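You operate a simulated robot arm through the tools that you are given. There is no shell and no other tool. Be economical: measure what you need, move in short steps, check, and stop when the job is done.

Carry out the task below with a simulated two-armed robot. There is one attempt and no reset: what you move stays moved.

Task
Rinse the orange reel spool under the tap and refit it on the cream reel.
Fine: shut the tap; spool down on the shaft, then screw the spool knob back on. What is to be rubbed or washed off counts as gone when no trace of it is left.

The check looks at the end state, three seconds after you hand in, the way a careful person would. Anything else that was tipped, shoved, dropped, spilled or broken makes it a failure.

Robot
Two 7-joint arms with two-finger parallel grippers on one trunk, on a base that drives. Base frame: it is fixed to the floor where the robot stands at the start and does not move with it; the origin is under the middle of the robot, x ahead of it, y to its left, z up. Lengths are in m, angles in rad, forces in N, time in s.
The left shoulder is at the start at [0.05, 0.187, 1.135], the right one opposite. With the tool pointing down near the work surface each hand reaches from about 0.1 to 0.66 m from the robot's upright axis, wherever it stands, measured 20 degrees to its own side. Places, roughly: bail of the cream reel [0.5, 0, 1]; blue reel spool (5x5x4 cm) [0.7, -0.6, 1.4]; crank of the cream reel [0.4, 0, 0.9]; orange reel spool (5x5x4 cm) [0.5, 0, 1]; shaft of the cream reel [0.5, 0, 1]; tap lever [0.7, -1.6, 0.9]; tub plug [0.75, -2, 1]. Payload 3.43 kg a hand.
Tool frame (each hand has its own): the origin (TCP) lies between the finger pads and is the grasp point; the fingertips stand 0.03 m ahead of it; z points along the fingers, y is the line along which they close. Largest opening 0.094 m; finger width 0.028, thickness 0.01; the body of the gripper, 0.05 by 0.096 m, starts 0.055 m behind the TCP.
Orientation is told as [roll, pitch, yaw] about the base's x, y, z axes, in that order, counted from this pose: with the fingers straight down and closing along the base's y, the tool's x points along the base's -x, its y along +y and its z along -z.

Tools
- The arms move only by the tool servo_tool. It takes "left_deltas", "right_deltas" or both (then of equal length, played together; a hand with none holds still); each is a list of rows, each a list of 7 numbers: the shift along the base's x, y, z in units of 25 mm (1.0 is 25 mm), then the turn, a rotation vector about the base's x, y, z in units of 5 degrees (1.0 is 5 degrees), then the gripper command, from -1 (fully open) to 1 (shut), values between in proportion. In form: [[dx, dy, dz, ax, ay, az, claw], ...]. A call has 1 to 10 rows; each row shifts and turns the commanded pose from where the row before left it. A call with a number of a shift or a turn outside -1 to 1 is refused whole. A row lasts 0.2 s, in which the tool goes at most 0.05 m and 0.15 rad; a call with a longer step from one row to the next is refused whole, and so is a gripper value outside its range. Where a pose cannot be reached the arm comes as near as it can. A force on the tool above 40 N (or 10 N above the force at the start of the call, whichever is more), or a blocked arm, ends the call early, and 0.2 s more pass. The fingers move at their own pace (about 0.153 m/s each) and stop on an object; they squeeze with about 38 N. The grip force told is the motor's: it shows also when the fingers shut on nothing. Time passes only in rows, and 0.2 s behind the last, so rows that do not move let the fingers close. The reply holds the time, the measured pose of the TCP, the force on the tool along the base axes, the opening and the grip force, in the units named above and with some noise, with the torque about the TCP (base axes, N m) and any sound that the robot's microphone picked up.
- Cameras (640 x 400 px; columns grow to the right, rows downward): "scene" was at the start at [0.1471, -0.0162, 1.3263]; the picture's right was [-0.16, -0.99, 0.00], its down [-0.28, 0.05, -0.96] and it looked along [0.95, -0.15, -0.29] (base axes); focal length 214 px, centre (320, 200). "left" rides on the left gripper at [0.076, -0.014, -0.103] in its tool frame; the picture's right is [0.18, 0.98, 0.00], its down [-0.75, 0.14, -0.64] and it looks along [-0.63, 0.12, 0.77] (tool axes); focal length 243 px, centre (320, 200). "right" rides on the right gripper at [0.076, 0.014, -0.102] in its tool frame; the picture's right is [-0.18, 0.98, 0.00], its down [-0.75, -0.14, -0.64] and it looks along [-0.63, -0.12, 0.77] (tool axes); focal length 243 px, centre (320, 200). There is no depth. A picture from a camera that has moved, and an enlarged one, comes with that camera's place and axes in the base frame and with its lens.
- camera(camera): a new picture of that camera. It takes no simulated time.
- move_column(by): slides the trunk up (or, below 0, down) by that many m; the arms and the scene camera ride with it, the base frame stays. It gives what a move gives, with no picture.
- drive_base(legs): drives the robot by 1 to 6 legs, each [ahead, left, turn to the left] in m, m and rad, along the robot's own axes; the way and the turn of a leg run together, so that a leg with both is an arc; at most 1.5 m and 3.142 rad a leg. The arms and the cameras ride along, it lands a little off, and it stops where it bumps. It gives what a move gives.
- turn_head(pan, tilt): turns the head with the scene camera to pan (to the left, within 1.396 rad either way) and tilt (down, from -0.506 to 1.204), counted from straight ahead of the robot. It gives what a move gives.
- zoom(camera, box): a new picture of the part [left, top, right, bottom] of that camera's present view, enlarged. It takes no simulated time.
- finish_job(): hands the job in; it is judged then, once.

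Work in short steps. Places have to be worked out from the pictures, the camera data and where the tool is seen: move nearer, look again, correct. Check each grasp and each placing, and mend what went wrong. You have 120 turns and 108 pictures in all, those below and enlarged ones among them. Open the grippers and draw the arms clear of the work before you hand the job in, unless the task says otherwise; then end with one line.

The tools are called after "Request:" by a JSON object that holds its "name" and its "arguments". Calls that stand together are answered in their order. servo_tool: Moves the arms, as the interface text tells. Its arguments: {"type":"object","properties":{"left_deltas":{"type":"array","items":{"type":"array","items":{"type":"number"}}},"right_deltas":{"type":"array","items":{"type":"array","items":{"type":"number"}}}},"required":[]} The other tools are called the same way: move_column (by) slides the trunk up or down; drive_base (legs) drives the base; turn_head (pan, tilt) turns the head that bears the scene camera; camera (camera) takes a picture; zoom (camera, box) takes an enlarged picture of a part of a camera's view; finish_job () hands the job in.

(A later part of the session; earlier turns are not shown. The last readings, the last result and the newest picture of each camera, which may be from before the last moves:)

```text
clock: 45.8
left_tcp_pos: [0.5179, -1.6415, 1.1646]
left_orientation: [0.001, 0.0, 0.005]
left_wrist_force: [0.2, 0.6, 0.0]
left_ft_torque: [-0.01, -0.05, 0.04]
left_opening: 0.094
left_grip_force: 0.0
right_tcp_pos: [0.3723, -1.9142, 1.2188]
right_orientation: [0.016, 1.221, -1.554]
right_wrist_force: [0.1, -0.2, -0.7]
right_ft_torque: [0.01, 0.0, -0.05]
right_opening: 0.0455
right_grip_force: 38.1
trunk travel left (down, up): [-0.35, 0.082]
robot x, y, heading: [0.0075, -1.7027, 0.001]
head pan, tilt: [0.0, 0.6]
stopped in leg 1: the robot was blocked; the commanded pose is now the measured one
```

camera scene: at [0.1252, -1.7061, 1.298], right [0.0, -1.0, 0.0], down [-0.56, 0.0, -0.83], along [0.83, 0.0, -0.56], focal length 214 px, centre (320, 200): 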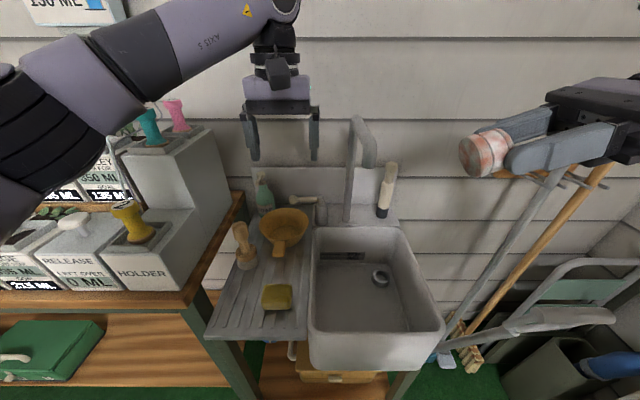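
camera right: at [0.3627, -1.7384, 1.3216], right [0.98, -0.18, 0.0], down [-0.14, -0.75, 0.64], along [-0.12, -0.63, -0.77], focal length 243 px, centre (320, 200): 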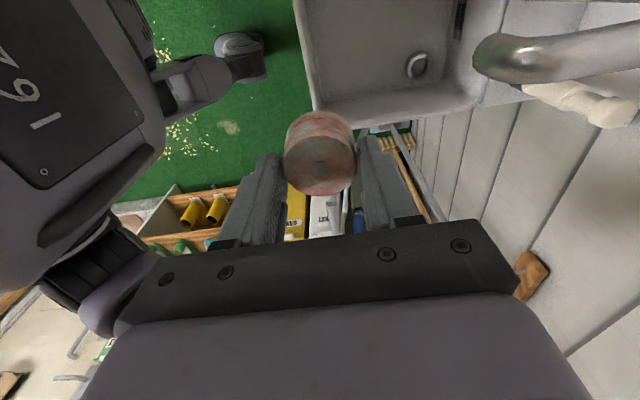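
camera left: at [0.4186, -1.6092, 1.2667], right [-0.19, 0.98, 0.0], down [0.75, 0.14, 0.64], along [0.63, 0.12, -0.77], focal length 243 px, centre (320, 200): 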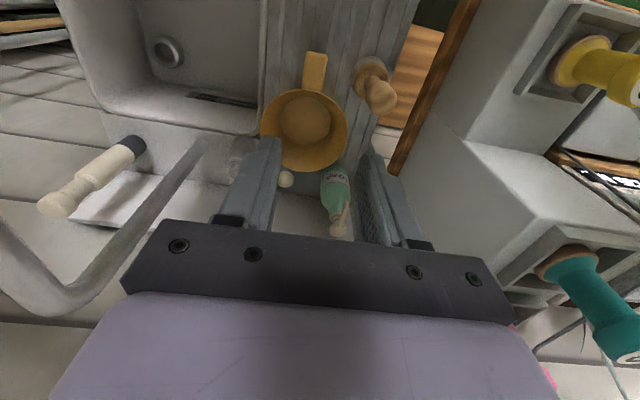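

The base touches the tub stand at x≈0.007; that suffices. Now bring the spool down beside and then under the spout (TCP target (0.476, -1.826, 1.05)).

Request:
{"name": "servo_tool", "arguments": {"right_deltas": [[0.52, 0, -0.85, 0, 0, 0, 1], [0.52, 0, -0.85, 0, 0, 0, 1], [0.52, 0, -0.85, 0, 0, 0, 1], [0.52, 0, -0.85, 0, 0, 0, 1], [0.52, 0, -0.85, 0, 0, 0, 1], [0.52, 0, -0.85, 0, 0, 0, 1], [0.52, 0, -0.85, 0, 0, 0, 1], [0.52, 0, -0.85, 0, 0, 0, 1], [0, 0, 0, 0, 0, 0, 1]]}}

Request:
{"name": "servo_tool", "arguments": {"right_deltas": [[0, 0.88, 0, 0, 0, 0, 1], [0, 0.88, 0, 0, 0, 0, 1], [0, 0.88, 0, 0, 0, 0, 1], [0, 0.88, 0, 0, 0, 0, 1], [0, 0, 0, 0, 0, 0, 1]]}}

Request:
{"name": "camera", "arguments": {"camera": "scene"}}

Request:
{"name": "camera", "arguments": {"camera": "right"}}

```text
clock: 47.8
left_tcp_pos: [0.518, -1.6414, 1.1646]
left_orientation: [0.0, 0.0, 0.003]
left_wrist_force: [0.5, 0.5, 0.3]
left_ft_torque: [-0.01, -0.01, -0.04]
left_opening: 0.0941
left_grip_force: 0.0
right_tcp_pos: [0.4778, -1.9139, 1.0482]
right_orientation: [0.014, 1.219, -1.557]
right_wrist_force: [-0.6, 0.3, -0.3]
right_ft_torque: [-0.05, 0.0, 0.0]
right_opening: 0.0454
right_grip_force: 37.6
trunk travel left (down, up): [-0.35, 0.082]
robot x, y, heading: [0.0074, -1.7049, 0.002]
head pan, tilt: [0.0, 0.6]
```

```text
clock: 49.0
left_tcp_pos: [0.5189, -1.6406, 1.1643]
left_orientation: [-0.001, -0.001, 0.004]
left_wrist_force: [0.2, 0.0, 0.3]
left_ft_torque: [-0.02, 0.0, -0.02]
left_opening: 0.094
left_grip_force: 0.0
right_tcp_pos: [0.4782, -1.8267, 1.049]
right_orientation: [0.013, 1.22, -1.558]
right_wrist_force: [0.9, 0.1, 0.3]
right_ft_torque: [-0.01, 0.03, -0.02]
right_opening: 0.0459
right_grip_force: 37.5
trunk travel left (down, up): [-0.35, 0.082]
robot x, y, heading: [0.0053, -1.7027, 0.003]
head pan, tilt: [0.0, 0.6]
```

```text
76 pictures are left
camera scene: at [0.1493, -1.7062, 1.298], right [0.0, -1.0, 0.0], down [-0.56, 0.0, -0.83], along [0.83, 0.0, -0.56], focal length 214 px, centre (320, 200)
```

scene: 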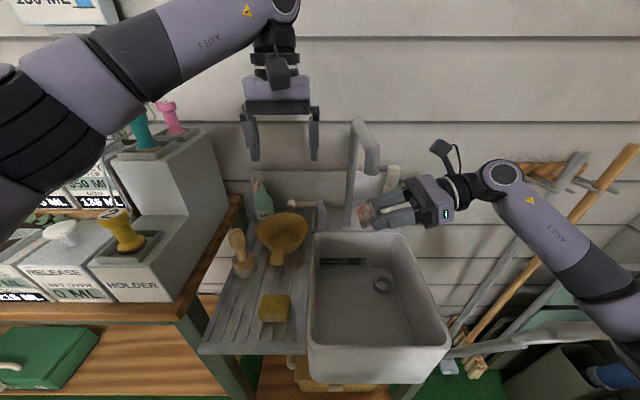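

```text
75 pictures are left
camera right: at [0.4915, -1.8965, 1.1562], right [0.98, -0.06, -0.17], down [-0.14, -0.86, -0.49], along [-0.12, 0.5, -0.86], focal length 243 px, centre (320, 200)
```

right: 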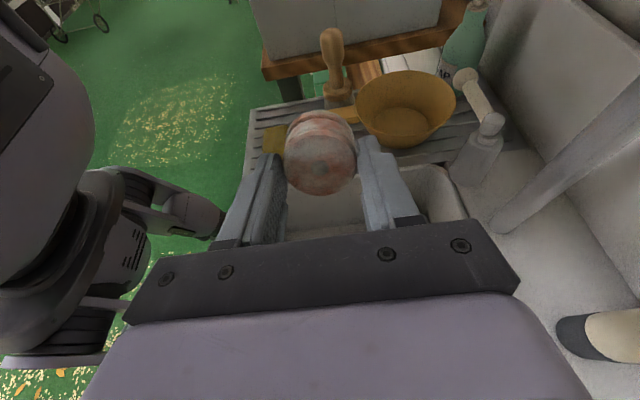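

The spool sits under the outlet as computed. Bowl rim is at z≈0.904 (centre (0.58,-1.604), r≈0.07), so fingers at the lever must stay above ≈0.91. I turn the left hand +90° so the fingers can straddle the lever from above.

Request:
{"name": "servo_tool", "arguments": {"left_deltas": [[0, 0, 0, 0, 0, 1, 0], [0, 0, 0, 0, 0, 1, 0], [0, 0, 0, 0, 0, 1, 0], [0, 0, 0, 0, 0, 1, 0], [0, 0, 0, 0, 0, 1, 0], [0, 0, 0, 0, 0, 1, 0], [0, 0, 0, 0, 0, 1, 0], [0, 0, 0, 0, 0, 1, 0], [0, 0, 0, 0, 0, 1, 0], [0, 0, 0, 0, 0, 1, 0]]}}

Request:
{"name": "servo_tool", "arguments": {"left_deltas": [[0.5, 0.1, 0, 0, 0, 1, 0], [0.5, 0.1, 0, 0, 0, 1, 0], [0.5, 0.1, 0, 0, 0, 1, 0], [0.5, 0.1, 0, 0, 0, 1, 0], [0.5, 0.1, 0, 0, 0, 1, 0], [0.5, 0.1, 0, 0, 0, 1, 0], [0.5, 0.1, 0, 0, 0, 1, 0], [0.5, 0, 0, 0, 0, 1, 0], [0.5, 0, 0, 0, 0, 0, 0], [0.5, 0, 0, 0, 0, 0, 0]]}}

Request:
{"name": "camera", "arguments": {"camera": "left"}}

```text
clock: 51.2
left_tcp_pos: [0.5177, -1.6419, 1.1638]
left_orientation: [0.0, 0.0, 0.876]
left_wrist_force: [0.5, 0.6, 0.1]
left_ft_torque: [0.03, 0.01, 0.02]
left_opening: 0.0468
left_grip_force: 0.0
right_tcp_pos: [0.479, -1.8253, 1.0492]
right_orientation: [0.015, 1.221, -1.557]
right_wrist_force: [0.1, -0.1, -0.2]
right_ft_torque: [-0.01, -0.02, -0.04]
right_opening: 0.0456
right_grip_force: 37.8
trunk travel left (down, up): [-0.35, 0.082]
robot x, y, heading: [0.0042, -1.7063, 0.003]
head pan, tilt: [0.0, 0.6]
```

```text
clock: 53.4
left_tcp_pos: [0.5848, -1.6032, 1.1464]
left_orientation: [-0.003, 0.0, 1.577]
left_wrist_force: [0.8, 0.3, 0.4]
left_ft_torque: [-0.01, 0.0, 0.0]
left_opening: 0.047
left_grip_force: 0.0
left hand out of reach, approached as far as the arm can: row 5, 6, 7, 8, 9, 10
right_tcp_pos: [0.4781, -1.8259, 1.0502]
right_orientation: [0.012, 1.221, -1.557]
right_wrist_force: [0.0, 0.2, -0.7]
right_ft_torque: [0.0, -0.04, -0.02]
right_opening: 0.0455
right_grip_force: 38.0
trunk travel left (down, up): [-0.35, 0.082]
robot x, y, heading: [0.0061, -1.7046, 0.002]
head pan, tilt: [0.0, 0.6]
```

```text
74 pictures are left
camera left: at [0.6, -1.678, 1.2491], right [-0.98, -0.19, 0.0], down [-0.15, 0.75, 0.64], along [-0.12, 0.63, -0.77], focal length 243 px, centre (320, 200)
```

left: 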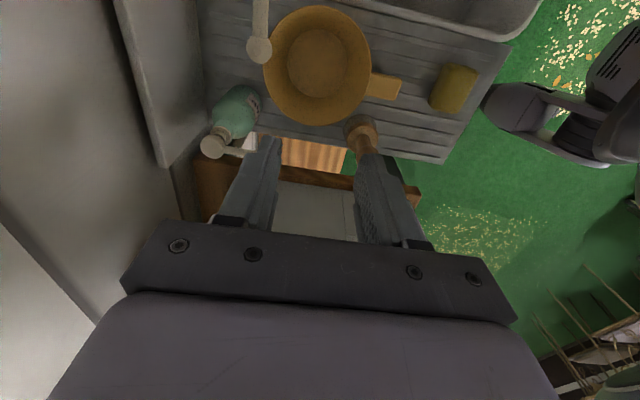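

Ball confirmed at (0.660, -1.620). Reach improves lower down, so I descend to above the lever (TCP z≈1.0).

Request:
{"name": "servo_tool", "arguments": {"left_deltas": [[0, -0.1, -0.85, 0, 0, 0, 0], [0, -0.1, -0.85, 0, 0, 0, 0], [0.4, -0.1, -0.85, 0, 0, 0, 0], [0.5, -0.1, -0.85, 0, 0, 0, 0], [0.6, -0.1, -0.85, 0, 0, 0, 0], [0.7, -0.1, -0.85, 0, 0, 0, 0], [0.8, -0.1, -0.75, 0, 0, 0, 0], [0, 0, 0, 0, 0, 0, 0]]}}

Request:
{"name": "camera", "arguments": {"camera": "left"}}

Request:
{"name": "zoom", "arguments": {"camera": "scene", "box": [220, 130, 420, 255]}}

```text
clock: 55.2
left_tcp_pos: [0.6198, -1.6067, 0.9924]
left_orientation: [0.0, -0.001, 1.575]
left_wrist_force: [-0.3, -0.2, 0.2]
left_ft_torque: [-0.03, 0.02, -0.01]
left_opening: 0.047
left_grip_force: 0.0
left hand out of reach, approached as far as the arm can: row 5, 6, 7
right_tcp_pos: [0.4786, -1.8272, 1.05]
right_orientation: [0.015, 1.219, -1.558]
right_wrist_force: [0.4, 0.5, -0.9]
right_ft_torque: [-0.02, 0.0, -0.02]
right_opening: 0.0456
right_grip_force: 37.6
trunk travel left (down, up): [-0.35, 0.082]
robot x, y, heading: [0.0047, -1.7044, 0.001]
head pan, tilt: [0.0, 0.6]
```

```text
73 pictures are left
camera left: at [0.6329, -1.6835, 1.096], right [-0.98, -0.19, 0.0], down [-0.14, 0.75, 0.64], along [-0.12, 0.63, -0.77], focal length 243 px, centre (320, 200)
```

left: 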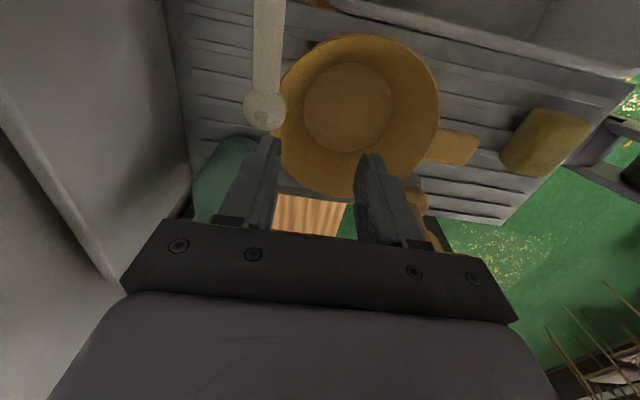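

```text
3.20 times, centred on (320, 192) of scene
camera zoom: at [0.1492, -1.7063, 1.2981], right [0.0, -1.0, 0.0], down [-0.56, 0.0, -0.83], along [0.83, 0.0, -0.56], focal length 686 px, centre (320, 224)
```

zoom: 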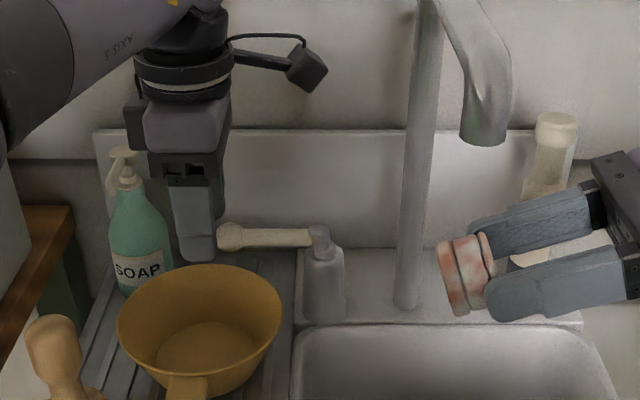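

Tool-down reach ends at x≈0.62, so I pitch the left hand forward 30° and advance above the lever.

Request:
{"name": "servo_tool", "arguments": {"left_deltas": [[0, -0.1, 0.1, 0, -1, 0, 0], [0, -0.1, 0.1, 0, -1, 0, 0], [0.1, -0.1, 0.1, 0, -1, 0, 0], [0.3, -0.1, 0, 0, -1, 0, 0], [0.5, -0.1, 0, 0, -1, 0, 0], [0.7, -0.1, 0, 0, -1, 0, 0], [0, 0, 0, 0, 0, 0, 0]]}}

Request:
{"name": "camera", "arguments": {"camera": "left"}}

Request:
{"name": "zoom", "arguments": {"camera": "scene", "box": [220, 130, 420, 255]}}

```text
clock: 56.8
left_tcp_pos: [0.66, -1.6216, 1.0022]
left_orientation: [-0.525, 0.0, 1.576]
left_wrist_force: [-0.8, 0.5, -0.2]
left_ft_torque: [-0.03, -0.01, 0.01]
left_opening: 0.047
left_grip_force: 0.1
right_tcp_pos: [0.4776, -1.8257, 1.0488]
right_orientation: [0.014, 1.219, -1.558]
right_wrist_force: [-0.3, 0.9, 0.0]
right_ft_torque: [0.01, -0.01, -0.01]
right_opening: 0.0454
right_grip_force: 38.1
trunk travel left (down, up): [-0.35, 0.082]
robot x, y, heading: [0.0068, -1.7078, 0.001]
head pan, tilt: [0.0, 0.6]
```

```text
71 pictures are left
camera left: at [0.6196, -1.697, 1.0978], right [-0.85, -0.19, -0.49], down [-0.45, 0.75, 0.48], along [0.28, 0.63, -0.72], focal length 243 px, centre (320, 200)
```

left: 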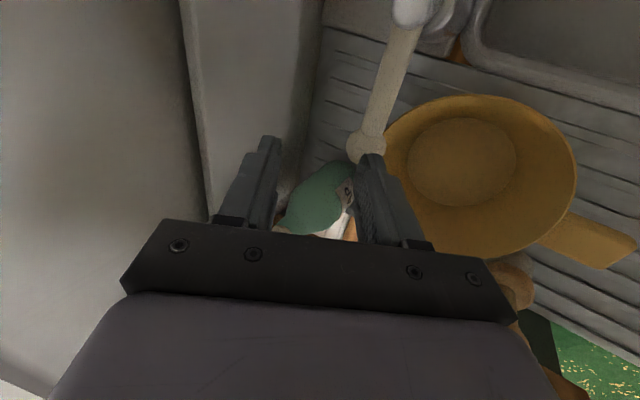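

```text
3.20 times, centred on (320, 192) of scene
camera zoom: at [0.1493, -1.7062, 1.298], right [0.0, -1.0, 0.0], down [-0.56, 0.0, -0.83], along [0.83, 0.0, -0.56], focal length 686 px, centre (320, 224)
```

zoom: 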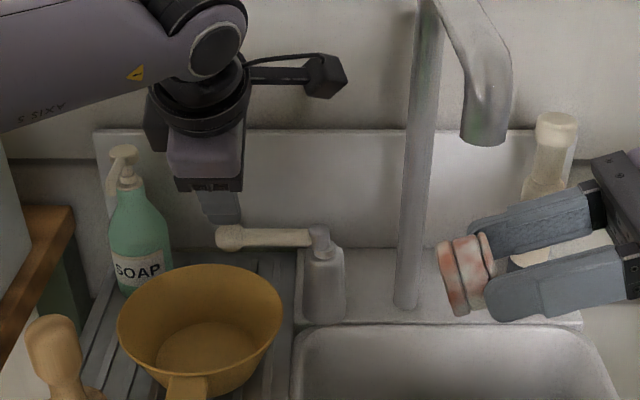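

I cage the bar near its outer part (y≈-1.645) with a small opening, keeping the lower tip above the bowl rim.

Request:
{"name": "servo_tool", "arguments": {"left_deltas": [[0, -0.5, 0, 0, 0, 0, 0.2], [-0.1, -0.45, -0.4, 0, 0, 0, 0.2], [-0.1, 0, -0.5, 0, 0, 0, 0.2], [-0.1, 0, -0.5, 0, 0, 0, 0.2], [-0.1, 0, -0.5, 0, 0, 0, 0.2], [0, 0, 0, 0, 0, 0, 0.2]]}}

Request:
{"name": "camera", "arguments": {"camera": "left"}}

Request:
{"name": "zoom", "arguments": {"camera": "scene", "box": [220, 130, 420, 255]}}

```text
clock: 58.2
left_tcp_pos: [0.6492, -1.6448, 0.9547]
left_orientation: [-0.524, 0.003, 1.573]
left_wrist_force: [0.7, -0.6, 0.6]
left_ft_torque: [-0.02, 0.01, -0.01]
left_opening: 0.0376
left_grip_force: 0.0
right_tcp_pos: [0.478, -1.826, 1.0488]
right_orientation: [0.014, 1.22, -1.558]
right_wrist_force: [-0.8, -0.1, -0.7]
right_ft_torque: [-0.01, -0.01, -0.01]
right_opening: 0.0456
right_grip_force: 37.8
trunk travel left (down, up): [-0.35, 0.082]
robot x, y, heading: [0.0062, -1.7039, 0.004]
head pan, tilt: [0.0, 0.6]
```

```text
69 pictures are left
camera left: at [0.6095, -1.72, 1.0506], right [-0.85, -0.19, -0.49], down [-0.45, 0.75, 0.48], along [0.28, 0.63, -0.72], focal length 243 px, centre (320, 200)
```

left: 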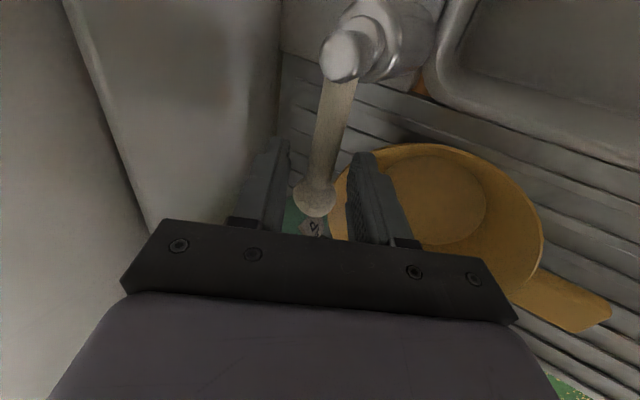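

```text
3.20 times, centred on (320, 192) of scene
camera zoom: at [0.1495, -1.7061, 1.298], right [0.0, -1.0, 0.0], down [-0.57, 0.0, -0.82], along [0.82, 0.0, -0.57], focal length 686 px, centre (320, 224)
```

zoom: 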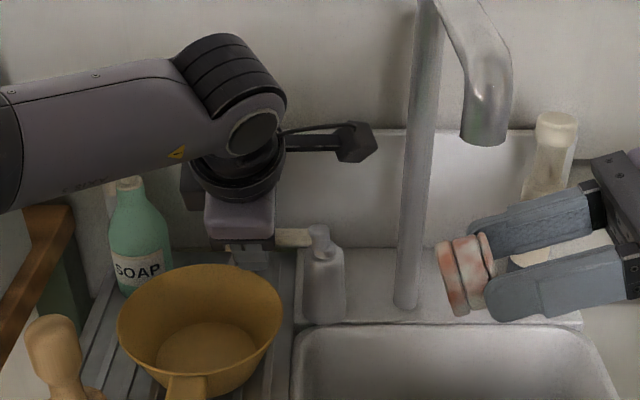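

The bar is between the fingers. I try drawing it gently toward the robot (-x) and watch force.

Request:
{"name": "servo_tool", "arguments": {"left_deltas": [[-0.25, 0, 0, 0, 0, 0, 0.2], [-0.25, 0, 0, 0, 0, 0, 0.2], [-0.25, 0, 0, 0, 0, 0, 0.2], [-0.25, 0, 0, 0, 0, 0, 0.2]]}}

Request:
{"name": "camera", "arguments": {"camera": "left"}}

```text
clock: 59.2
left_tcp_pos: [0.6235, -1.6443, 0.9569]
left_orientation: [-0.525, 0.0, 1.575]
left_wrist_force: [1.0, 0.4, 0.9]
left_ft_torque: [0.02, -0.02, 0.03]
left_opening: 0.038
left_grip_force: 1.1
right_tcp_pos: [0.4785, -1.8265, 1.0502]
right_orientation: [0.016, 1.221, -1.558]
right_wrist_force: [0.4, 0.5, -0.3]
right_ft_torque: [-0.05, 0.01, 0.01]
right_opening: 0.0457
right_grip_force: 37.8
trunk travel left (down, up): [-0.35, 0.082]
robot x, y, heading: [0.005, -1.707, 0.0]
head pan, tilt: [0.0, 0.6]
```

```text
67 pictures are left
camera left: at [0.5848, -1.72, 1.0512], right [-0.85, -0.19, -0.49], down [-0.45, 0.75, 0.48], along [0.28, 0.63, -0.72], focal length 243 px, centre (320, 200)
```

left: 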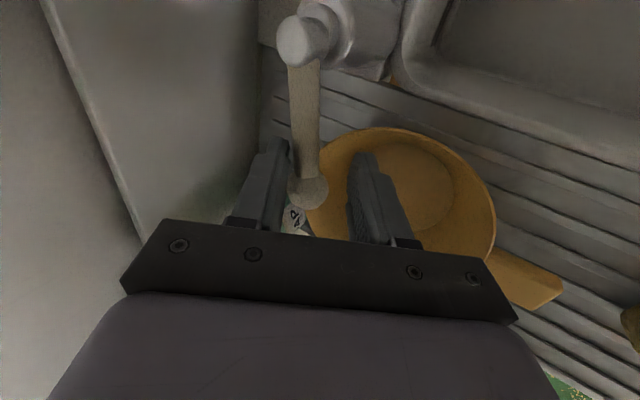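

It turns easily about the vertical hub toward the robot. Check whether water flows already.

Request:
{"name": "zoom", "arguments": {"camera": "scene", "box": [220, 130, 420, 255]}}

Request:
{"name": "servo_tool", "arguments": {"left_deltas": [[-0.25, -0.15, 0, 0, 0, 0, 0.2], [-0.25, -0.15, 0, 0, 0, 0, 0.2], [-0.25, -0.2, 0, 0, 0, 0, 0.2], [-0.25, -0.25, 0, 0, 0, 0, 0.2]]}}

Request:
{"name": "zoom", "arguments": {"camera": "scene", "box": [220, 130, 420, 255]}}

```text
3.20 times, centred on (320, 192) of scene
camera zoom: at [0.1493, -1.7062, 1.298], right [0.0, -1.0, 0.0], down [-0.56, 0.0, -0.83], along [0.83, 0.0, -0.56], focal length 686 px, centre (320, 224)
```

zoom: 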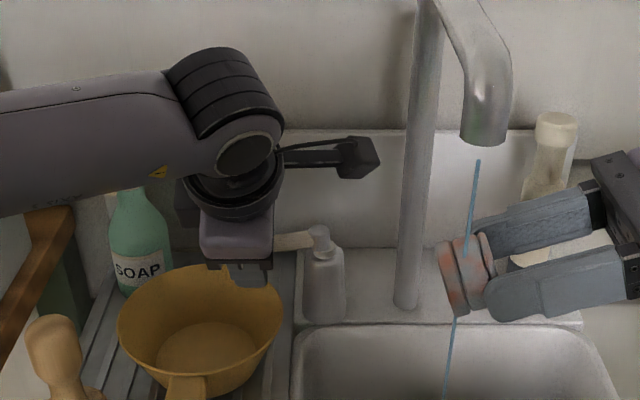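

```text
clock: 60.2
left_tcp_pos: [0.6001, -1.658, 0.955]
left_orientation: [-0.521, 0.001, 1.582]
left_wrist_force: [2.3, 15.8, -1.5]
left_ft_torque: [-0.99, -0.86, 1.06]
left_opening: 0.0448
left_grip_force: 45.2
right_tcp_pos: [0.4785, -1.8243, 1.0488]
right_orientation: [0.011, 1.218, -1.558]
right_wrist_force: [-0.2, -0.8, -0.6]
right_ft_torque: [-0.03, 0.0, 0.02]
right_opening: 0.0458
right_grip_force: 37.7
trunk travel left (down, up): [-0.35, 0.082]
robot x, y, heading: [0.0069, -1.7078, 0.008]
head pan, tilt: [0.0, 0.6]
```

```text
3.20 times, centred on (320, 192) of scene
camera zoom: at [0.1497, -1.704, 1.298], right [0.0, -1.0, 0.0], down [-0.57, 0.0, -0.82], along [0.82, 0.0, -0.57], focal length 686 px, centre (320, 224)
```

zoom: 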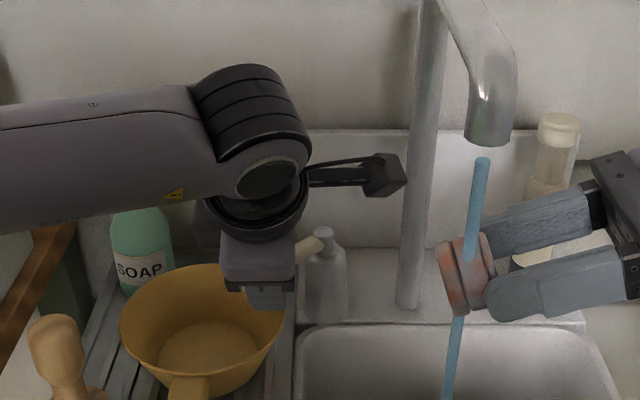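

Water runs on the spool. I relieve the left hand's jam (15 N in y), let it rest there, and watch what the rinsing does.

Request:
{"name": "servo_tool", "arguments": {"left_deltas": [[0.15, 0.3, 0, 0, 0, 0, 0], [0, 0.2, 0, 0, 0, 0, 0], [0, 0, 0, 0, 0, 0, 0], [0, 0, 0, 0, 0, 0, 0], [0, 0, 0, 0, 0, 0, 0]]}}

Request:
{"name": "zoom", "arguments": {"camera": "scene", "box": [310, 150, 430, 250]}}

Request:
{"name": "zoom", "arguments": {"camera": "right", "box": [230, 70, 410, 220]}}

```text
clock: 61.4
left_tcp_pos: [0.6028, -1.6512, 0.9548]
left_orientation: [-0.524, 0.002, 1.573]
left_wrist_force: [0.1, 0.7, -0.1]
left_ft_torque: [0.0, 0.01, 0.0]
left_opening: 0.0472
left_grip_force: 0.0
right_tcp_pos: [0.4788, -1.8266, 1.0486]
right_orientation: [0.015, 1.22, -1.559]
right_wrist_force: [-0.2, -0.4, -0.8]
right_ft_torque: [0.0, -0.01, -0.01]
right_opening: 0.0458
right_grip_force: 37.8
trunk travel left (down, up): [-0.35, 0.082]
robot x, y, heading: [0.0038, -1.7031, 0.006]
head pan, tilt: [0.0, 0.6]
```

```text
4.00 times, centred on (370, 200) of scene
camera zoom: at [0.1493, -1.7063, 1.298], right [0.0, -1.0, 0.0], down [-0.56, 0.0, -0.83], along [0.83, 0.0, -0.56], focal length 858 px, centre (120, 200)
```

zoom: 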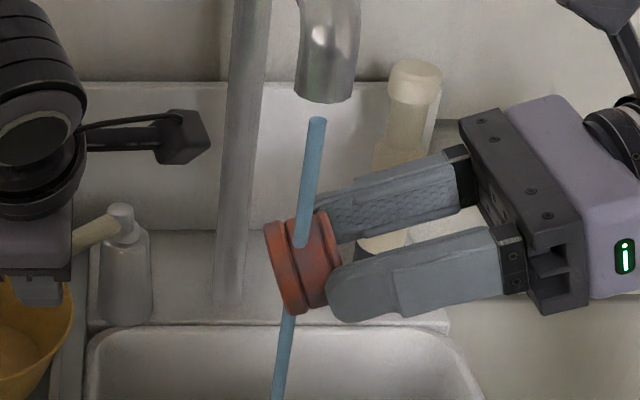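

```text
2.67 times, centred on (320, 145) of right
camera zoom: at [0.4915, -1.897, 1.1563], right [0.98, -0.06, -0.17], down [-0.14, -0.86, -0.49], along [-0.12, 0.5, -0.86], focal length 647 px, centre (320, 347)
```

zoom: 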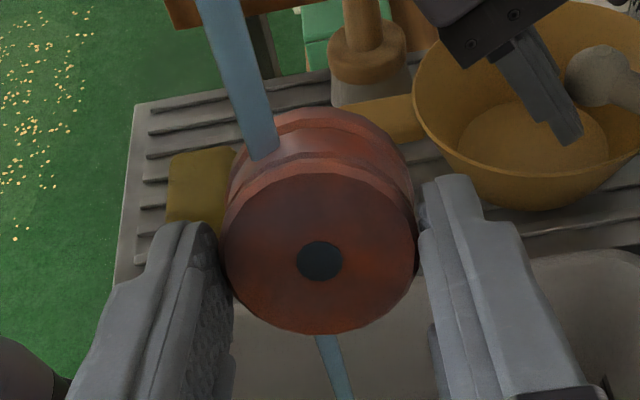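

The salt is coming off fast—already orange. I keep rinsing a few seconds while tilting the spool so both faces get the stream, shifted slightly to centre it.

Request:
{"name": "servo_tool", "arguments": {"right_deltas": [[-0.3, 0, 0, 0, 0, 0, 1], [0, 0, 0, -1, 0, 0, 1], [0, 0, 0, -1, 0, 0, 1], [0, 0, 0, -1, 0, 0, 1], [0, 0, 0, -1, 0, 0, 1], [0, 0, 0, 0, 0, 0, 1], [0, 0, 0, 0, 0, 0, 1], [0, 0, 0, 0, 0, 0, 1]]}}

Request:
{"name": "servo_tool", "arguments": {"right_deltas": [[0, 0, 0, 1, 0, 0, 1], [0, 0, 0, 1, 0, 0, 1], [0, 0, 0, 1, 0, 0, 1], [0, 0, 0, 1, 0, 0, 1], [0, 0, 0, 1, 0, 0, 1], [0, 0, 0, 1, 0, 0, 1], [0, 0, 0, 1, 0, 0, 1], [0, 0, 0, 0, 0, 0, 1], [0, 0, 0, 0, 0, 0, 1], [0, 0, 0, 0, 0, 0, 1]]}}

Request:
{"name": "zoom", "arguments": {"camera": "scene", "box": [310, 150, 430, 250]}}

Request:
{"name": "zoom", "arguments": {"camera": "right", "box": [230, 70, 410, 220]}}

```text
clock: 63.2
left_tcp_pos: [0.6022, -1.6514, 0.9552]
left_orientation: [-0.524, 0.001, 1.576]
left_wrist_force: [-0.7, -0.9, 0.3]
left_ft_torque: [0.01, -0.02, 0.0]
left_opening: 0.0472
left_grip_force: 0.0
right_tcp_pos: [0.4703, -1.8252, 1.0501]
right_orientation: [0.004, 0.871, -1.566]
right_wrist_force: [0.2, 0.1, -0.8]
right_ft_torque: [-0.02, -0.02, 0.0]
right_opening: 0.0454
right_grip_force: 37.7
trunk travel left (down, up): [-0.35, 0.082]
robot x, y, heading: [0.0061, -1.706, 0.004]
head pan, tilt: [0.0, 0.6]
```

```text
clock: 65.4
left_tcp_pos: [0.6033, -1.6508, 0.9553]
left_orientation: [-0.524, 0.001, 1.575]
left_wrist_force: [-0.7, -0.1, -0.1]
left_ft_torque: [0.03, 0.0, -0.01]
left_opening: 0.0469
left_grip_force: 0.0
right_tcp_pos: [0.4704, -1.8266, 1.0493]
right_orientation: [0.055, 1.481, -1.516]
right_wrist_force: [-0.6, -0.2, 0.7]
right_ft_torque: [-0.03, 0.02, 0.01]
right_opening: 0.0458
right_grip_force: 37.9
trunk travel left (down, up): [-0.35, 0.082]
robot x, y, heading: [0.0074, -1.7064, 0.001]
head pan, tilt: [0.0, 0.6]
```

```text
4.00 times, centred on (370, 200) of scene
camera zoom: at [0.1493, -1.7062, 1.298], right [0.0, -1.0, 0.0], down [-0.56, 0.0, -0.83], along [0.83, 0.0, -0.56], focal length 858 px, centre (120, 200)
```

zoom: 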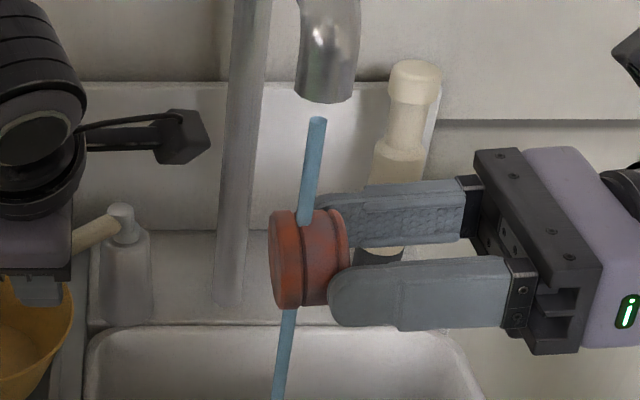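

```text
2.67 times, centred on (320, 145) of right
camera zoom: at [0.4834, -1.9219, 1.1346], right [0.98, -0.02, -0.18], down [-0.14, -0.71, -0.69], along [-0.12, 0.71, -0.7], focal length 647 px, centre (320, 347)
```

zoom: 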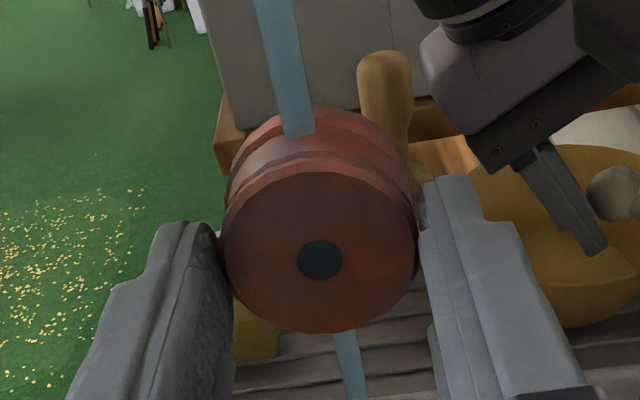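

It looks clean; I rinse a few seconds more, turning it about its own axis, to be sure.

Request:
{"name": "servo_tool", "arguments": {"right_deltas": [[-0.15, 0, 0, 0, 1, 0, 1], [0, 0, 0, 0, 1, 0, 1], [0, 0, 0, 0, 1, 0, 1], [0, 0, 0, 0, 1, 0, 1], [0, 0, 0, 0, 1, 0, 1], [0, 0, 0, 0, 1, 0, 1], [0, 0, 0, 0, 0, 0, 1], [0, 0, 0, 0, 0, 0, 1]]}}

Request:
{"name": "servo_tool", "arguments": {"right_deltas": [[0, 0, 0, 0, -1, 0, 1], [0, 0, 0, 0, -1, 0, 1], [0, 0, 0, 0, -1, 0, 1], [0, 0, 0, 0, -1, 0, 1], [0, 0, 0, 0, -1, 0, 1], [0, 0, 0, 0, -1, 0, 1], [0, 0, 0, 0, -1, 0, 1], [0, 0, 0, 0, -1, 0, 1], [0, 0, 0, 0, -1, 0, 1], [0, 0, 0, 0, -1, 0, 1]]}}

Request:
{"name": "servo_tool", "arguments": {"right_deltas": [[0, 0, 0, 0, 1, 0, 1], [0, 0, 0, 0, 1, 0, 1], [0, 0, 0, 0, 1, 0, 1], [0, 0, 0, 0, 1, 0, 1], [0, 0, 0, 0, 0, 0, 1]]}}

Request:
{"name": "zoom", "arguments": {"camera": "right", "box": [230, 70, 410, 220]}}

```text
clock: 67.2
left_tcp_pos: [0.6036, -1.6508, 0.9545]
left_orientation: [-0.523, 0.004, 1.575]
left_wrist_force: [0.4, -0.5, -0.1]
left_ft_torque: [-0.01, 0.0, -0.04]
left_opening: 0.0469
left_grip_force: 0.0
right_tcp_pos: [0.4668, -1.8266, 1.0484]
right_orientation: [-1.416, 1.044, -2.966]
right_wrist_force: [0.2, 0.2, 0.0]
right_ft_torque: [0.01, 0.02, -0.01]
right_opening: 0.0456
right_grip_force: 38.2
trunk travel left (down, up): [-0.35, 0.082]
robot x, y, heading: [0.0057, -1.7044, 0.004]
head pan, tilt: [0.0, 0.6]
```

```text
clock: 69.4
left_tcp_pos: [0.6037, -1.6512, 0.9547]
left_orientation: [-0.523, 0.003, 1.575]
left_wrist_force: [0.0, 0.8, -0.3]
left_ft_torque: [0.02, 0.0, 0.01]
left_opening: 0.0473
left_grip_force: 0.1
right_tcp_pos: [0.4667, -1.8258, 1.0495]
right_orientation: [1.335, 1.204, -0.251]
right_wrist_force: [0.2, -0.8, 0.1]
right_ft_torque: [0.01, -0.02, 0.0]
right_opening: 0.0457
right_grip_force: 38.2
trunk travel left (down, up): [-0.35, 0.082]
robot x, y, heading: [0.0063, -1.7092, 0.008]
head pan, tilt: [0.0, 0.6]
```

```text
clock: 70.6
left_tcp_pos: [0.603, -1.6519, 0.9543]
left_orientation: [-0.523, 0.002, 1.575]
left_wrist_force: [-0.3, 0.6, 0.3]
left_ft_torque: [-0.04, -0.04, -0.01]
left_opening: 0.047
left_grip_force: 0.1
right_tcp_pos: [0.466, -1.8256, 1.0507]
right_orientation: [0.04, 1.481, -1.531]
right_wrist_force: [-0.2, 0.1, -0.6]
right_ft_torque: [0.02, 0.01, -0.03]
right_opening: 0.0457
right_grip_force: 38.0
trunk travel left (down, up): [-0.35, 0.082]
robot x, y, heading: [0.0079, -1.7048, 0.003]
head pan, tilt: [0.0, 0.6]
```

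```text
2.67 times, centred on (320, 145) of right
camera zoom: at [0.4796, -1.9219, 1.1351], right [0.98, -0.02, -0.18], down [-0.14, -0.71, -0.69], along [-0.12, 0.71, -0.7], focal length 647 px, centre (320, 347)
```

zoom: 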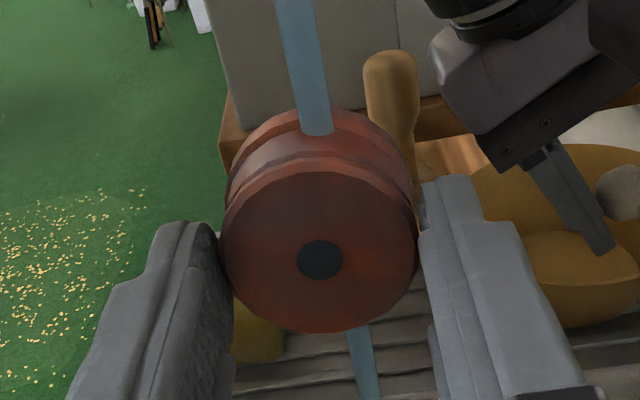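

Clean all round. Now I push the lever back (+x) with the rear finger to shut the tap.

Request:
{"name": "servo_tool", "arguments": {"left_deltas": [[0.3, 0.05, 0, 0, 0, 0, 0.2], [0.3, 0.05, 0, 0, 0, 0, 0.2], [0.3, 0.05, 0, 0, 0, 0, 0.2], [0.3, 0.05, 0, 0, 0, 0, 0.2], [0.3, 0.05, 0, 0, 0, 0, 0.2], [0.3, 0, 0, 0, 0, 0, 0.2], [0.3, 0, 0, 0, 0, 0, 0.2]]}}

Request:
{"name": "zoom", "arguments": {"camera": "scene", "box": [220, 130, 420, 255]}}

Request:
{"name": "camera", "arguments": {"camera": "left"}}

```text
clock: 72.2
left_tcp_pos: [0.6556, -1.6453, 0.9546]
left_orientation: [-0.522, 0.003, 1.572]
left_wrist_force: [0.2, -1.3, -0.3]
left_ft_torque: [-0.04, 0.02, 0.06]
left_opening: 0.038
left_grip_force: 0.3
right_tcp_pos: [0.4663, -1.8258, 1.0488]
right_orientation: [0.054, 1.482, -1.514]
right_wrist_force: [0.5, -0.4, -0.6]
right_ft_torque: [-0.02, 0.03, 0.04]
right_opening: 0.0456
right_grip_force: 38.3
trunk travel left (down, up): [-0.35, 0.082]
robot x, y, heading: [0.003, -1.7078, 0.0]
head pan, tilt: [0.0, 0.6]
```

```text
3.20 times, centred on (320, 192) of scene
camera zoom: at [0.1494, -1.7062, 1.298], right [0.0, -1.0, 0.0], down [-0.56, 0.0, -0.83], along [0.83, 0.0, -0.56], focal length 686 px, centre (320, 224)
```

zoom: 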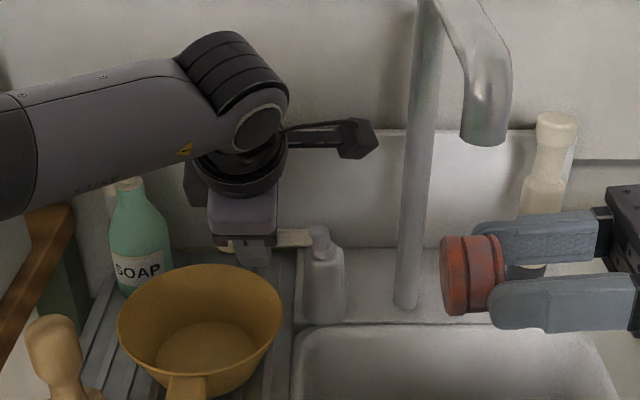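

```text
58 pictures are left
camera left: at [0.6167, -1.7211, 1.0497], right [-0.85, -0.19, -0.49], down [-0.45, 0.75, 0.48], along [0.28, 0.63, -0.72], focal length 243 px, centre (320, 200)
```

left: 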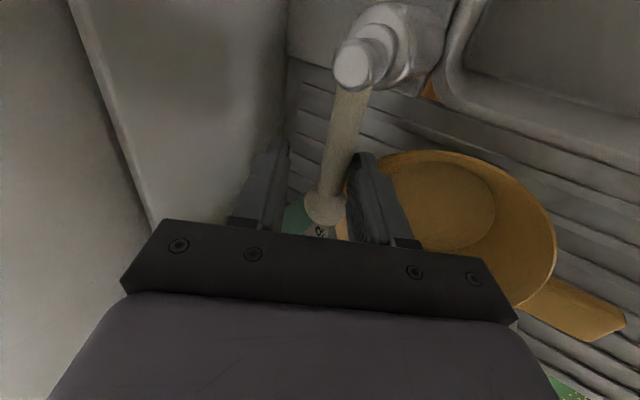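

Flow has stopped and the lever is back at about its original angle. I push a touch more to feel the stop.

Request:
{"name": "servo_tool", "arguments": {"left_deltas": [[0.2, 0, 0, 0, 0, 0, 0.2], [0.2, 0, 0, 0, 0, 0, 0.2]]}}

```text
clock: 72.8
left_tcp_pos: [0.6636, -1.6482, 0.9527]
left_orientation: [-0.523, 0.003, 1.57]
left_wrist_force: [-8.6, -4.9, -1.4]
left_ft_torque: [-0.07, 0.18, 0.05]
left_opening: 0.0423
left_grip_force: 3.7
right_tcp_pos: [0.4643, -1.8268, 1.0498]
right_orientation: [0.065, 1.48, -1.505]
right_wrist_force: [0.2, -0.6, -0.8]
right_ft_torque: [0.0, 0.01, 0.0]
right_opening: 0.0453
right_grip_force: 38.1
trunk travel left (down, up): [-0.35, 0.082]
robot x, y, heading: [0.0102, -1.7045, -0.0]
head pan, tilt: [0.0, 0.6]
```

Stop reached (−8.6 N): the tap is shut. I relax, then withdraw the left hand upward and the right hand sideways out from under the spout.

Request:
{"name": "servo_tool", "arguments": {"left_deltas": [[-0.35, 0, 0, 0, 0, 0, 0.1], [0, 0, 0.4, 0, 0, 0, 0.1], [-0.2, 0, 0.7, 0, 0, 0, 0.1], [-0.3, 0, 0.9, 0, 0, 0, 0.1], [-0.4, 0, 1, 0, 0, 0, 0.1], [-0.5, 0, 1, 0, 0, 0, 0.1], [-0.8, 0.2, 1, 0, 0.5, 0, 0.1], [-0.8, 0.4, 1, 0, 1, 0, 0.1], [-0.8, 0.4, 1, 0, 1, 0, 0.1], [-0.8, 0.4, 1, 0, 1, 0, 0.1]], "right_deltas": [[0, 0, 0, 0, 0, 0, 1], [0, 0, 0, 0, 0, 0, 1], [0, -0.8, 0, 0, 0, 0, 1], [0, -0.9, 0, 0, 0, 0, 1], [0, -0.9, 0, 0, 0, 0, 1], [0, -0.9, 0.2, -0.5, 0, 0, 1], [0, 0, 1, -1, 0, 0, 1], [0, 0, 1, -1, 0, 0, 1], [0, 0, 1, -1, 0, 0, 1], [0, 0, 1, -1, 0, 0, 1]]}}

Request:
{"name": "camera", "arguments": {"camera": "scene"}}

```text
clock: 75.0
left_tcp_pos: [0.5423, -1.6103, 1.1536]
left_orientation: [-0.217, 0.003, 1.576]
left_wrist_force: [-0.5, 0.0, -0.5]
left_ft_torque: [0.01, 0.01, -0.01]
left_opening: 0.042
left_grip_force: 0.0
right_tcp_pos: [0.4673, -1.9141, 1.1533]
right_orientation: [0.01, 1.088, -1.562]
right_wrist_force: [-0.8, -0.5, -0.7]
right_ft_torque: [0.01, -0.02, 0.01]
right_opening: 0.0456
right_grip_force: 38.0
trunk travel left (down, up): [-0.35, 0.082]
robot x, y, heading: [0.0052, -1.7057, 0.005]
head pan, tilt: [0.0, 0.6]
```

```text
57 pictures are left
camera scene: at [0.1489, -1.7058, 1.298], right [0.0, -1.0, 0.0], down [-0.56, 0.0, -0.83], along [0.83, 0.0, -0.56], focal length 214 px, centre (320, 200)
```

scene: 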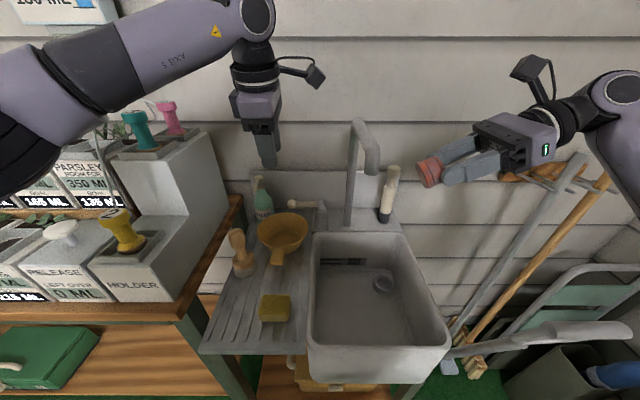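

All in order. I bring both hands back near the body, right hand turned straight down again.

Request:
{"name": "servo_tool", "arguments": {"left_deltas": [[-1, 0.3, 0.5, 0, 1, 0, 0], [-1, 0.3, 0.5, 0, 1, 0, 0], [-1, 0.3, 0.5, 0, 0.49, 0, 0], [-1, 0.3, 0.5, 0, 0, 0, 0], [-1, 0.3, 0.5, 0, 0, 0, 0], [-1, 0.3, 0.5, 0, 0, 0, 0], [-1, 0.3, 0.5, 0, 0, 0, 0], [-1, 0.3, 0.5, 0, 0, 0, 0], [-0.5, 0, 0, 0, 0, 0, 0], [0, 0, 0, 0, 0, 0, 0]], "right_deltas": [[-0.4, 0, 0.3, -1, 0, 0, 1], [-0.5, 0, 0.3, -1, 0, 0, 1], [-0.5, 0, 0.3, -1, 0, 0, 1], [-0.5, 0, 0.3, -1, 0, 0, 1], [-0.5, 0, 0.3, -1, 0, 0, 1], [-0.5, 0, 0.3, -1, 0, 0, 1], [-0.5, 0, 0.3, -1, 0, 0, 1], [-0.5, 0, 0.3, -1, 0, 0, 1], [-0.5, 0, 0.3, -1, 0, 0, 1], [-0.5, 0, 0.3, -1, 0, 0, 1]]}}

Request:
{"name": "servo_tool", "arguments": {"right_deltas": [[0, 0.5, 0, -1, 0, 0, 1], [0, 0.5, 0, -1, 0, 0, 1], [0, 0.5, 0, -0.47, 0, 0, 1], [0, 0.5, 0, 0, 0, 0, 1], [0, 0, 0, 0, 0, 0, 1]]}}

Request:
{"name": "camera", "arguments": {"camera": "right"}}

Request:
{"name": "zoom", "arguments": {"camera": "scene", "box": [220, 130, 420, 255]}}

```text
clock: 77.2
left_tcp_pos: [0.3279, -1.5507, 1.254]
left_orientation: [-0.001, 0.0, 1.575]
left_wrist_force: [0.4, -0.3, -0.2]
left_ft_torque: [-0.01, -0.04, 0.01]
left_opening: 0.0475
left_grip_force: 0.1
right_tcp_pos: [0.3425, -1.914, 1.2286]
right_orientation: [0.002, 0.216, -1.566]
right_wrist_force: [0.3, -0.1, -0.4]
right_ft_torque: [-0.01, 0.03, -0.01]
right_opening: 0.0457
right_grip_force: 38.1
trunk travel left (down, up): [-0.35, 0.082]
robot x, y, heading: [0.0031, -1.7051, 0.008]
head pan, tilt: [0.0, 0.6]
```

```text
clock: 78.4
left_tcp_pos: [0.3286, -1.552, 1.254]
left_orientation: [-0.002, -0.001, 1.573]
left_wrist_force: [0.1, -0.8, 0.4]
left_ft_torque: [0.01, 0.01, 0.01]
left_opening: 0.0469
left_grip_force: 0.0
right_tcp_pos: [0.343, -1.8651, 1.2287]
right_orientation: [-0.001, 0.003, -1.567]
right_wrist_force: [1.2, 0.3, -1.1]
right_ft_torque: [0.04, 0.0, 0.02]
right_opening: 0.0458
right_grip_force: 38.2
trunk travel left (down, up): [-0.35, 0.082]
robot x, y, heading: [0.0056, -1.7068, 0.008]
head pan, tilt: [0.0, 0.6]
```

```text
56 pictures are left
camera right: at [0.357, -1.7883, 1.3317], right [0.98, -0.18, 0.0], down [-0.14, -0.76, 0.64], along [-0.12, -0.63, -0.77], focal length 243 px, centre (320, 200)
```

right: 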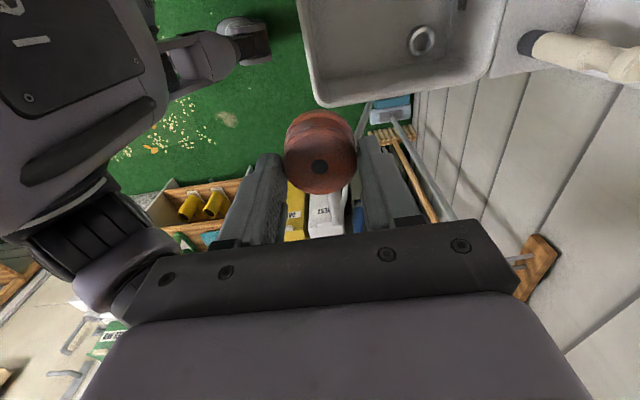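

```text
3.20 times, centred on (320, 192) of scene
camera zoom: at [0.1493, -1.7063, 1.298], right [0.0, -1.0, 0.0], down [-0.56, 0.0, -0.83], along [0.83, 0.0, -0.56], focal length 686 px, centre (320, 224)
```

zoom: 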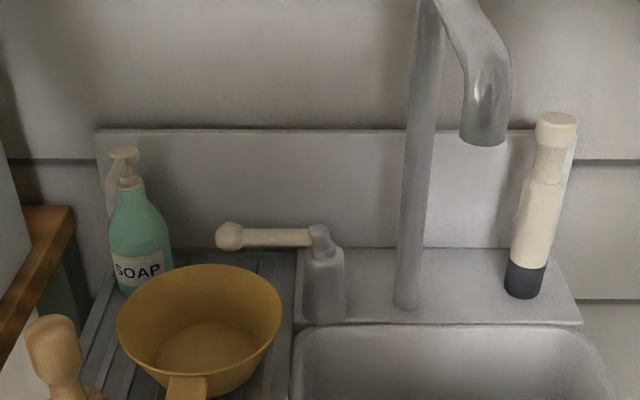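

Tap shut, surroundings untouched, spool clean. Drive back to the start place.

Request:
{"name": "drive_base", "arguments": {"legs": [[-0.155, 0, 0], [0, 0.86, 0], [0, 0.84, 0]]}}

```text
clock: 88.1
left_tcp_pos: [0.1569, 0.1728, 1.2542]
left_orientation: [0.0, 0.0, 1.579]
left_wrist_force: [0.3, 0.4, 0.0]
left_ft_torque: [-0.04, -0.03, 0.04]
left_opening: 0.0469
left_grip_force: 0.0
right_tcp_pos: [0.1718, -0.1394, 1.2284]
right_orientation: [0.001, 0.001, -1.564]
right_wrist_force: [-1.0, 0.1, -0.5]
right_ft_torque: [-0.04, -0.01, -0.04]
right_opening: 0.0457
right_grip_force: 38.0
trunk travel left (down, up): [-0.35, 0.082]
robot x, y, heading: [-0.1649, 0.0168, 0.003]
head pan, tilt: [0.0, 0.6]
```

Request:
{"name": "drive_base", "arguments": {"legs": [[0.16, -0.01, -0.003]]}}

Request:
{"name": "turn_head", "arguments": {"pan": 0.0, "tilt": 0.7}}

Request:
{"name": "camera", "arguments": {"camera": "scene"}}

```text
clock: 89.5
left_tcp_pos: [0.3145, 0.1617, 1.2534]
left_orientation: [-0.001, 0.001, 1.574]
left_wrist_force: [-0.3, -0.6, 0.3]
left_ft_torque: [0.0, 0.03, -0.03]
left_opening: 0.0469
left_grip_force: 0.0
right_tcp_pos: [0.3299, -0.1508, 1.2287]
right_orientation: [0.0, 0.003, -1.565]
right_wrist_force: [0.3, 0.1, -1.6]
right_ft_torque: [0.01, 0.0, 0.03]
right_opening: 0.0456
right_grip_force: 37.8
trunk travel left (down, up): [-0.35, 0.082]
robot x, y, heading: [-0.007, 0.0095, 0.007]
head pan, tilt: [0.0, 0.6]
```

```text
clock: 90.2
left_tcp_pos: [0.3144, 0.1627, 1.2533]
left_orientation: [-0.001, -0.001, 1.575]
left_wrist_force: [-0.2, 0.8, -0.4]
left_ft_torque: [-0.01, -0.03, 0.0]
left_opening: 0.047
left_grip_force: 0.1
right_tcp_pos: [0.3286, -0.151, 1.2285]
right_orientation: [-0.001, 0.003, -1.566]
right_wrist_force: [0.0, -0.4, 0.6]
right_ft_torque: [0.03, -0.03, 0.02]
right_opening: 0.0455
right_grip_force: 37.5
trunk travel left (down, up): [-0.35, 0.082]
robot x, y, heading: [-0.011, 0.009, 0.0]
head pan, tilt: [0.0, 0.7]
```

```text
54 pictures are left
camera scene: at [0.1313, 0.0076, 1.2895], right [0.0, -1.0, 0.0], down [-0.64, 0.0, -0.77], along [0.77, 0.0, -0.64], focal length 214 px, centre (320, 200)
```

scene: 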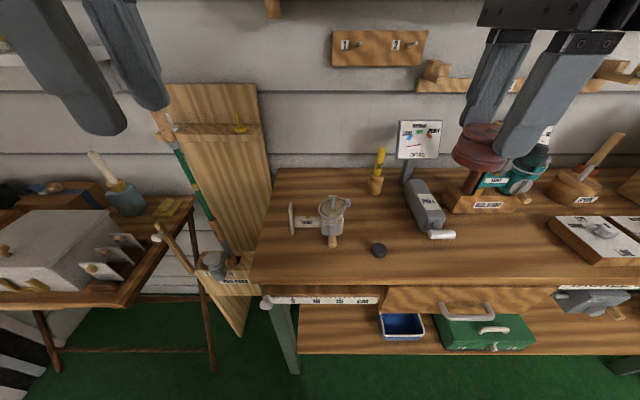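

Back at the reel. I move the spool above the shaft (0.479, -0.018) at z≈1.13 and check alignment visually.

Request:
{"name": "servo_tool", "arguments": {"right_deltas": [[0.6, 0.53, 0, 0, 0, 0, 1], [0.6, 0.53, 0, 0, 0, 0, 1], [0.6, 0.53, 0, 0, 0, 0, 1], [0.6, 0.53, 0, 0, 0, 0, 1], [0.6, 0.53, -0.5, 0, 0, 0, 1], [0.6, 0.53, -0.5, 0, 0, 0, 1], [0.6, 0.53, -0.5, 0, 0, 0, 1], [0.6, 0.53, -0.5, 0, 0, 0, 1], [0.6, 0.53, -0.8, 0, 0, 0, 1], [0.6, 0.53, -0.8, 0, 0, 0, 1]]}}

Request:
{"name": "servo_tool", "arguments": {"right_deltas": [[0, 0, 0, 0, 0, 0, 1]]}}

Request:
{"name": "zoom", "arguments": {"camera": "right", "box": [220, 20, 420, 220]}}

Request:
{"name": "zoom", "arguments": {"camera": "scene", "box": [260, 130, 408, 250]}}

```text
clock: 92.4
left_tcp_pos: [0.3139, 0.1626, 1.2526]
left_orientation: [-0.005, 0.0, 1.574]
left_wrist_force: [0.4, -0.6, -0.1]
left_ft_torque: [0.02, 0.02, -0.02]
left_opening: 0.0469
left_grip_force: 0.0
right_tcp_pos: [0.4786, -0.017, 1.1383]
right_orientation: [0.0, 0.001, -1.566]
right_wrist_force: [-0.3, -0.4, -0.3]
right_ft_torque: [0.03, 0.01, -0.02]
right_opening: 0.0456
right_grip_force: 38.0
trunk travel left (down, up): [-0.35, 0.082]
robot x, y, heading: [-0.0099, 0.0091, 0.002]
head pan, tilt: [0.0, 0.7]
```

```text
clock: 92.8
left_tcp_pos: [0.3156, 0.1623, 1.2546]
left_orientation: [-0.001, 0.0, 1.575]
left_wrist_force: [1.0, -0.3, 0.4]
left_ft_torque: [-0.02, 0.0, 0.0]
left_opening: 0.0474
left_grip_force: 0.2
right_tcp_pos: [0.4795, -0.0171, 1.1374]
right_orientation: [0.0, 0.002, -1.566]
right_wrist_force: [-0.5, -0.3, -0.9]
right_ft_torque: [0.01, -0.04, -0.02]
right_opening: 0.0458
right_grip_force: 38.7
trunk travel left (down, up): [-0.35, 0.082]
robot x, y, heading: [-0.0073, 0.0084, 0.005]
head pan, tilt: [0.0, 0.7]
```

```text
2.00 times, centred on (320, 120) of right
camera zoom: at [0.4932, 0.0588, 1.2402], right [0.98, -0.18, 0.0], down [-0.14, -0.76, 0.64], along [-0.12, -0.63, -0.77], focal length 485 px, centre (320, 360)
```

zoom: 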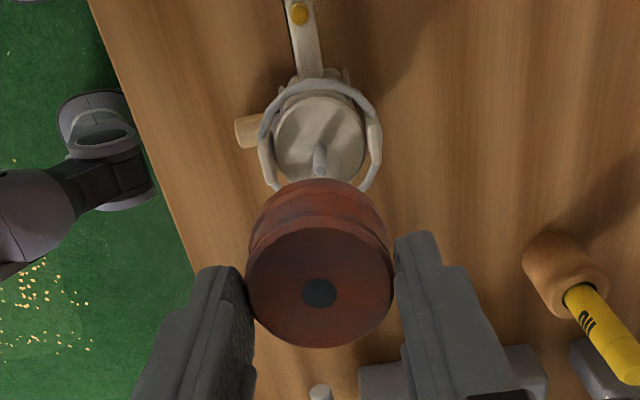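

```text
3.33 times, centred on (334, 190) of scene
camera zoom: at [0.1315, 0.0077, 1.2894], right [0.0, -1.0, 0.0], down [-0.64, 0.0, -0.76], along [0.76, 0.0, -0.64], focal length 715 px, centre (273, 233)
```

zoom: 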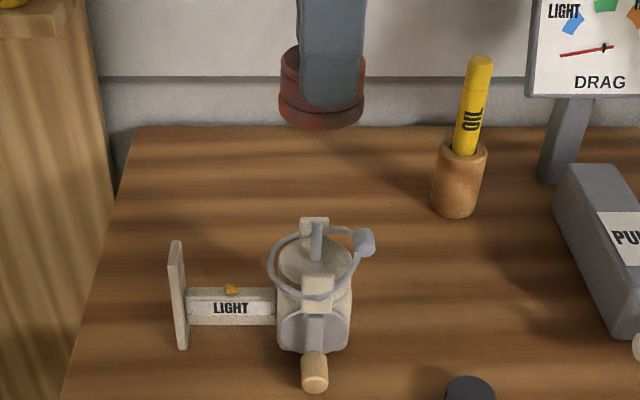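

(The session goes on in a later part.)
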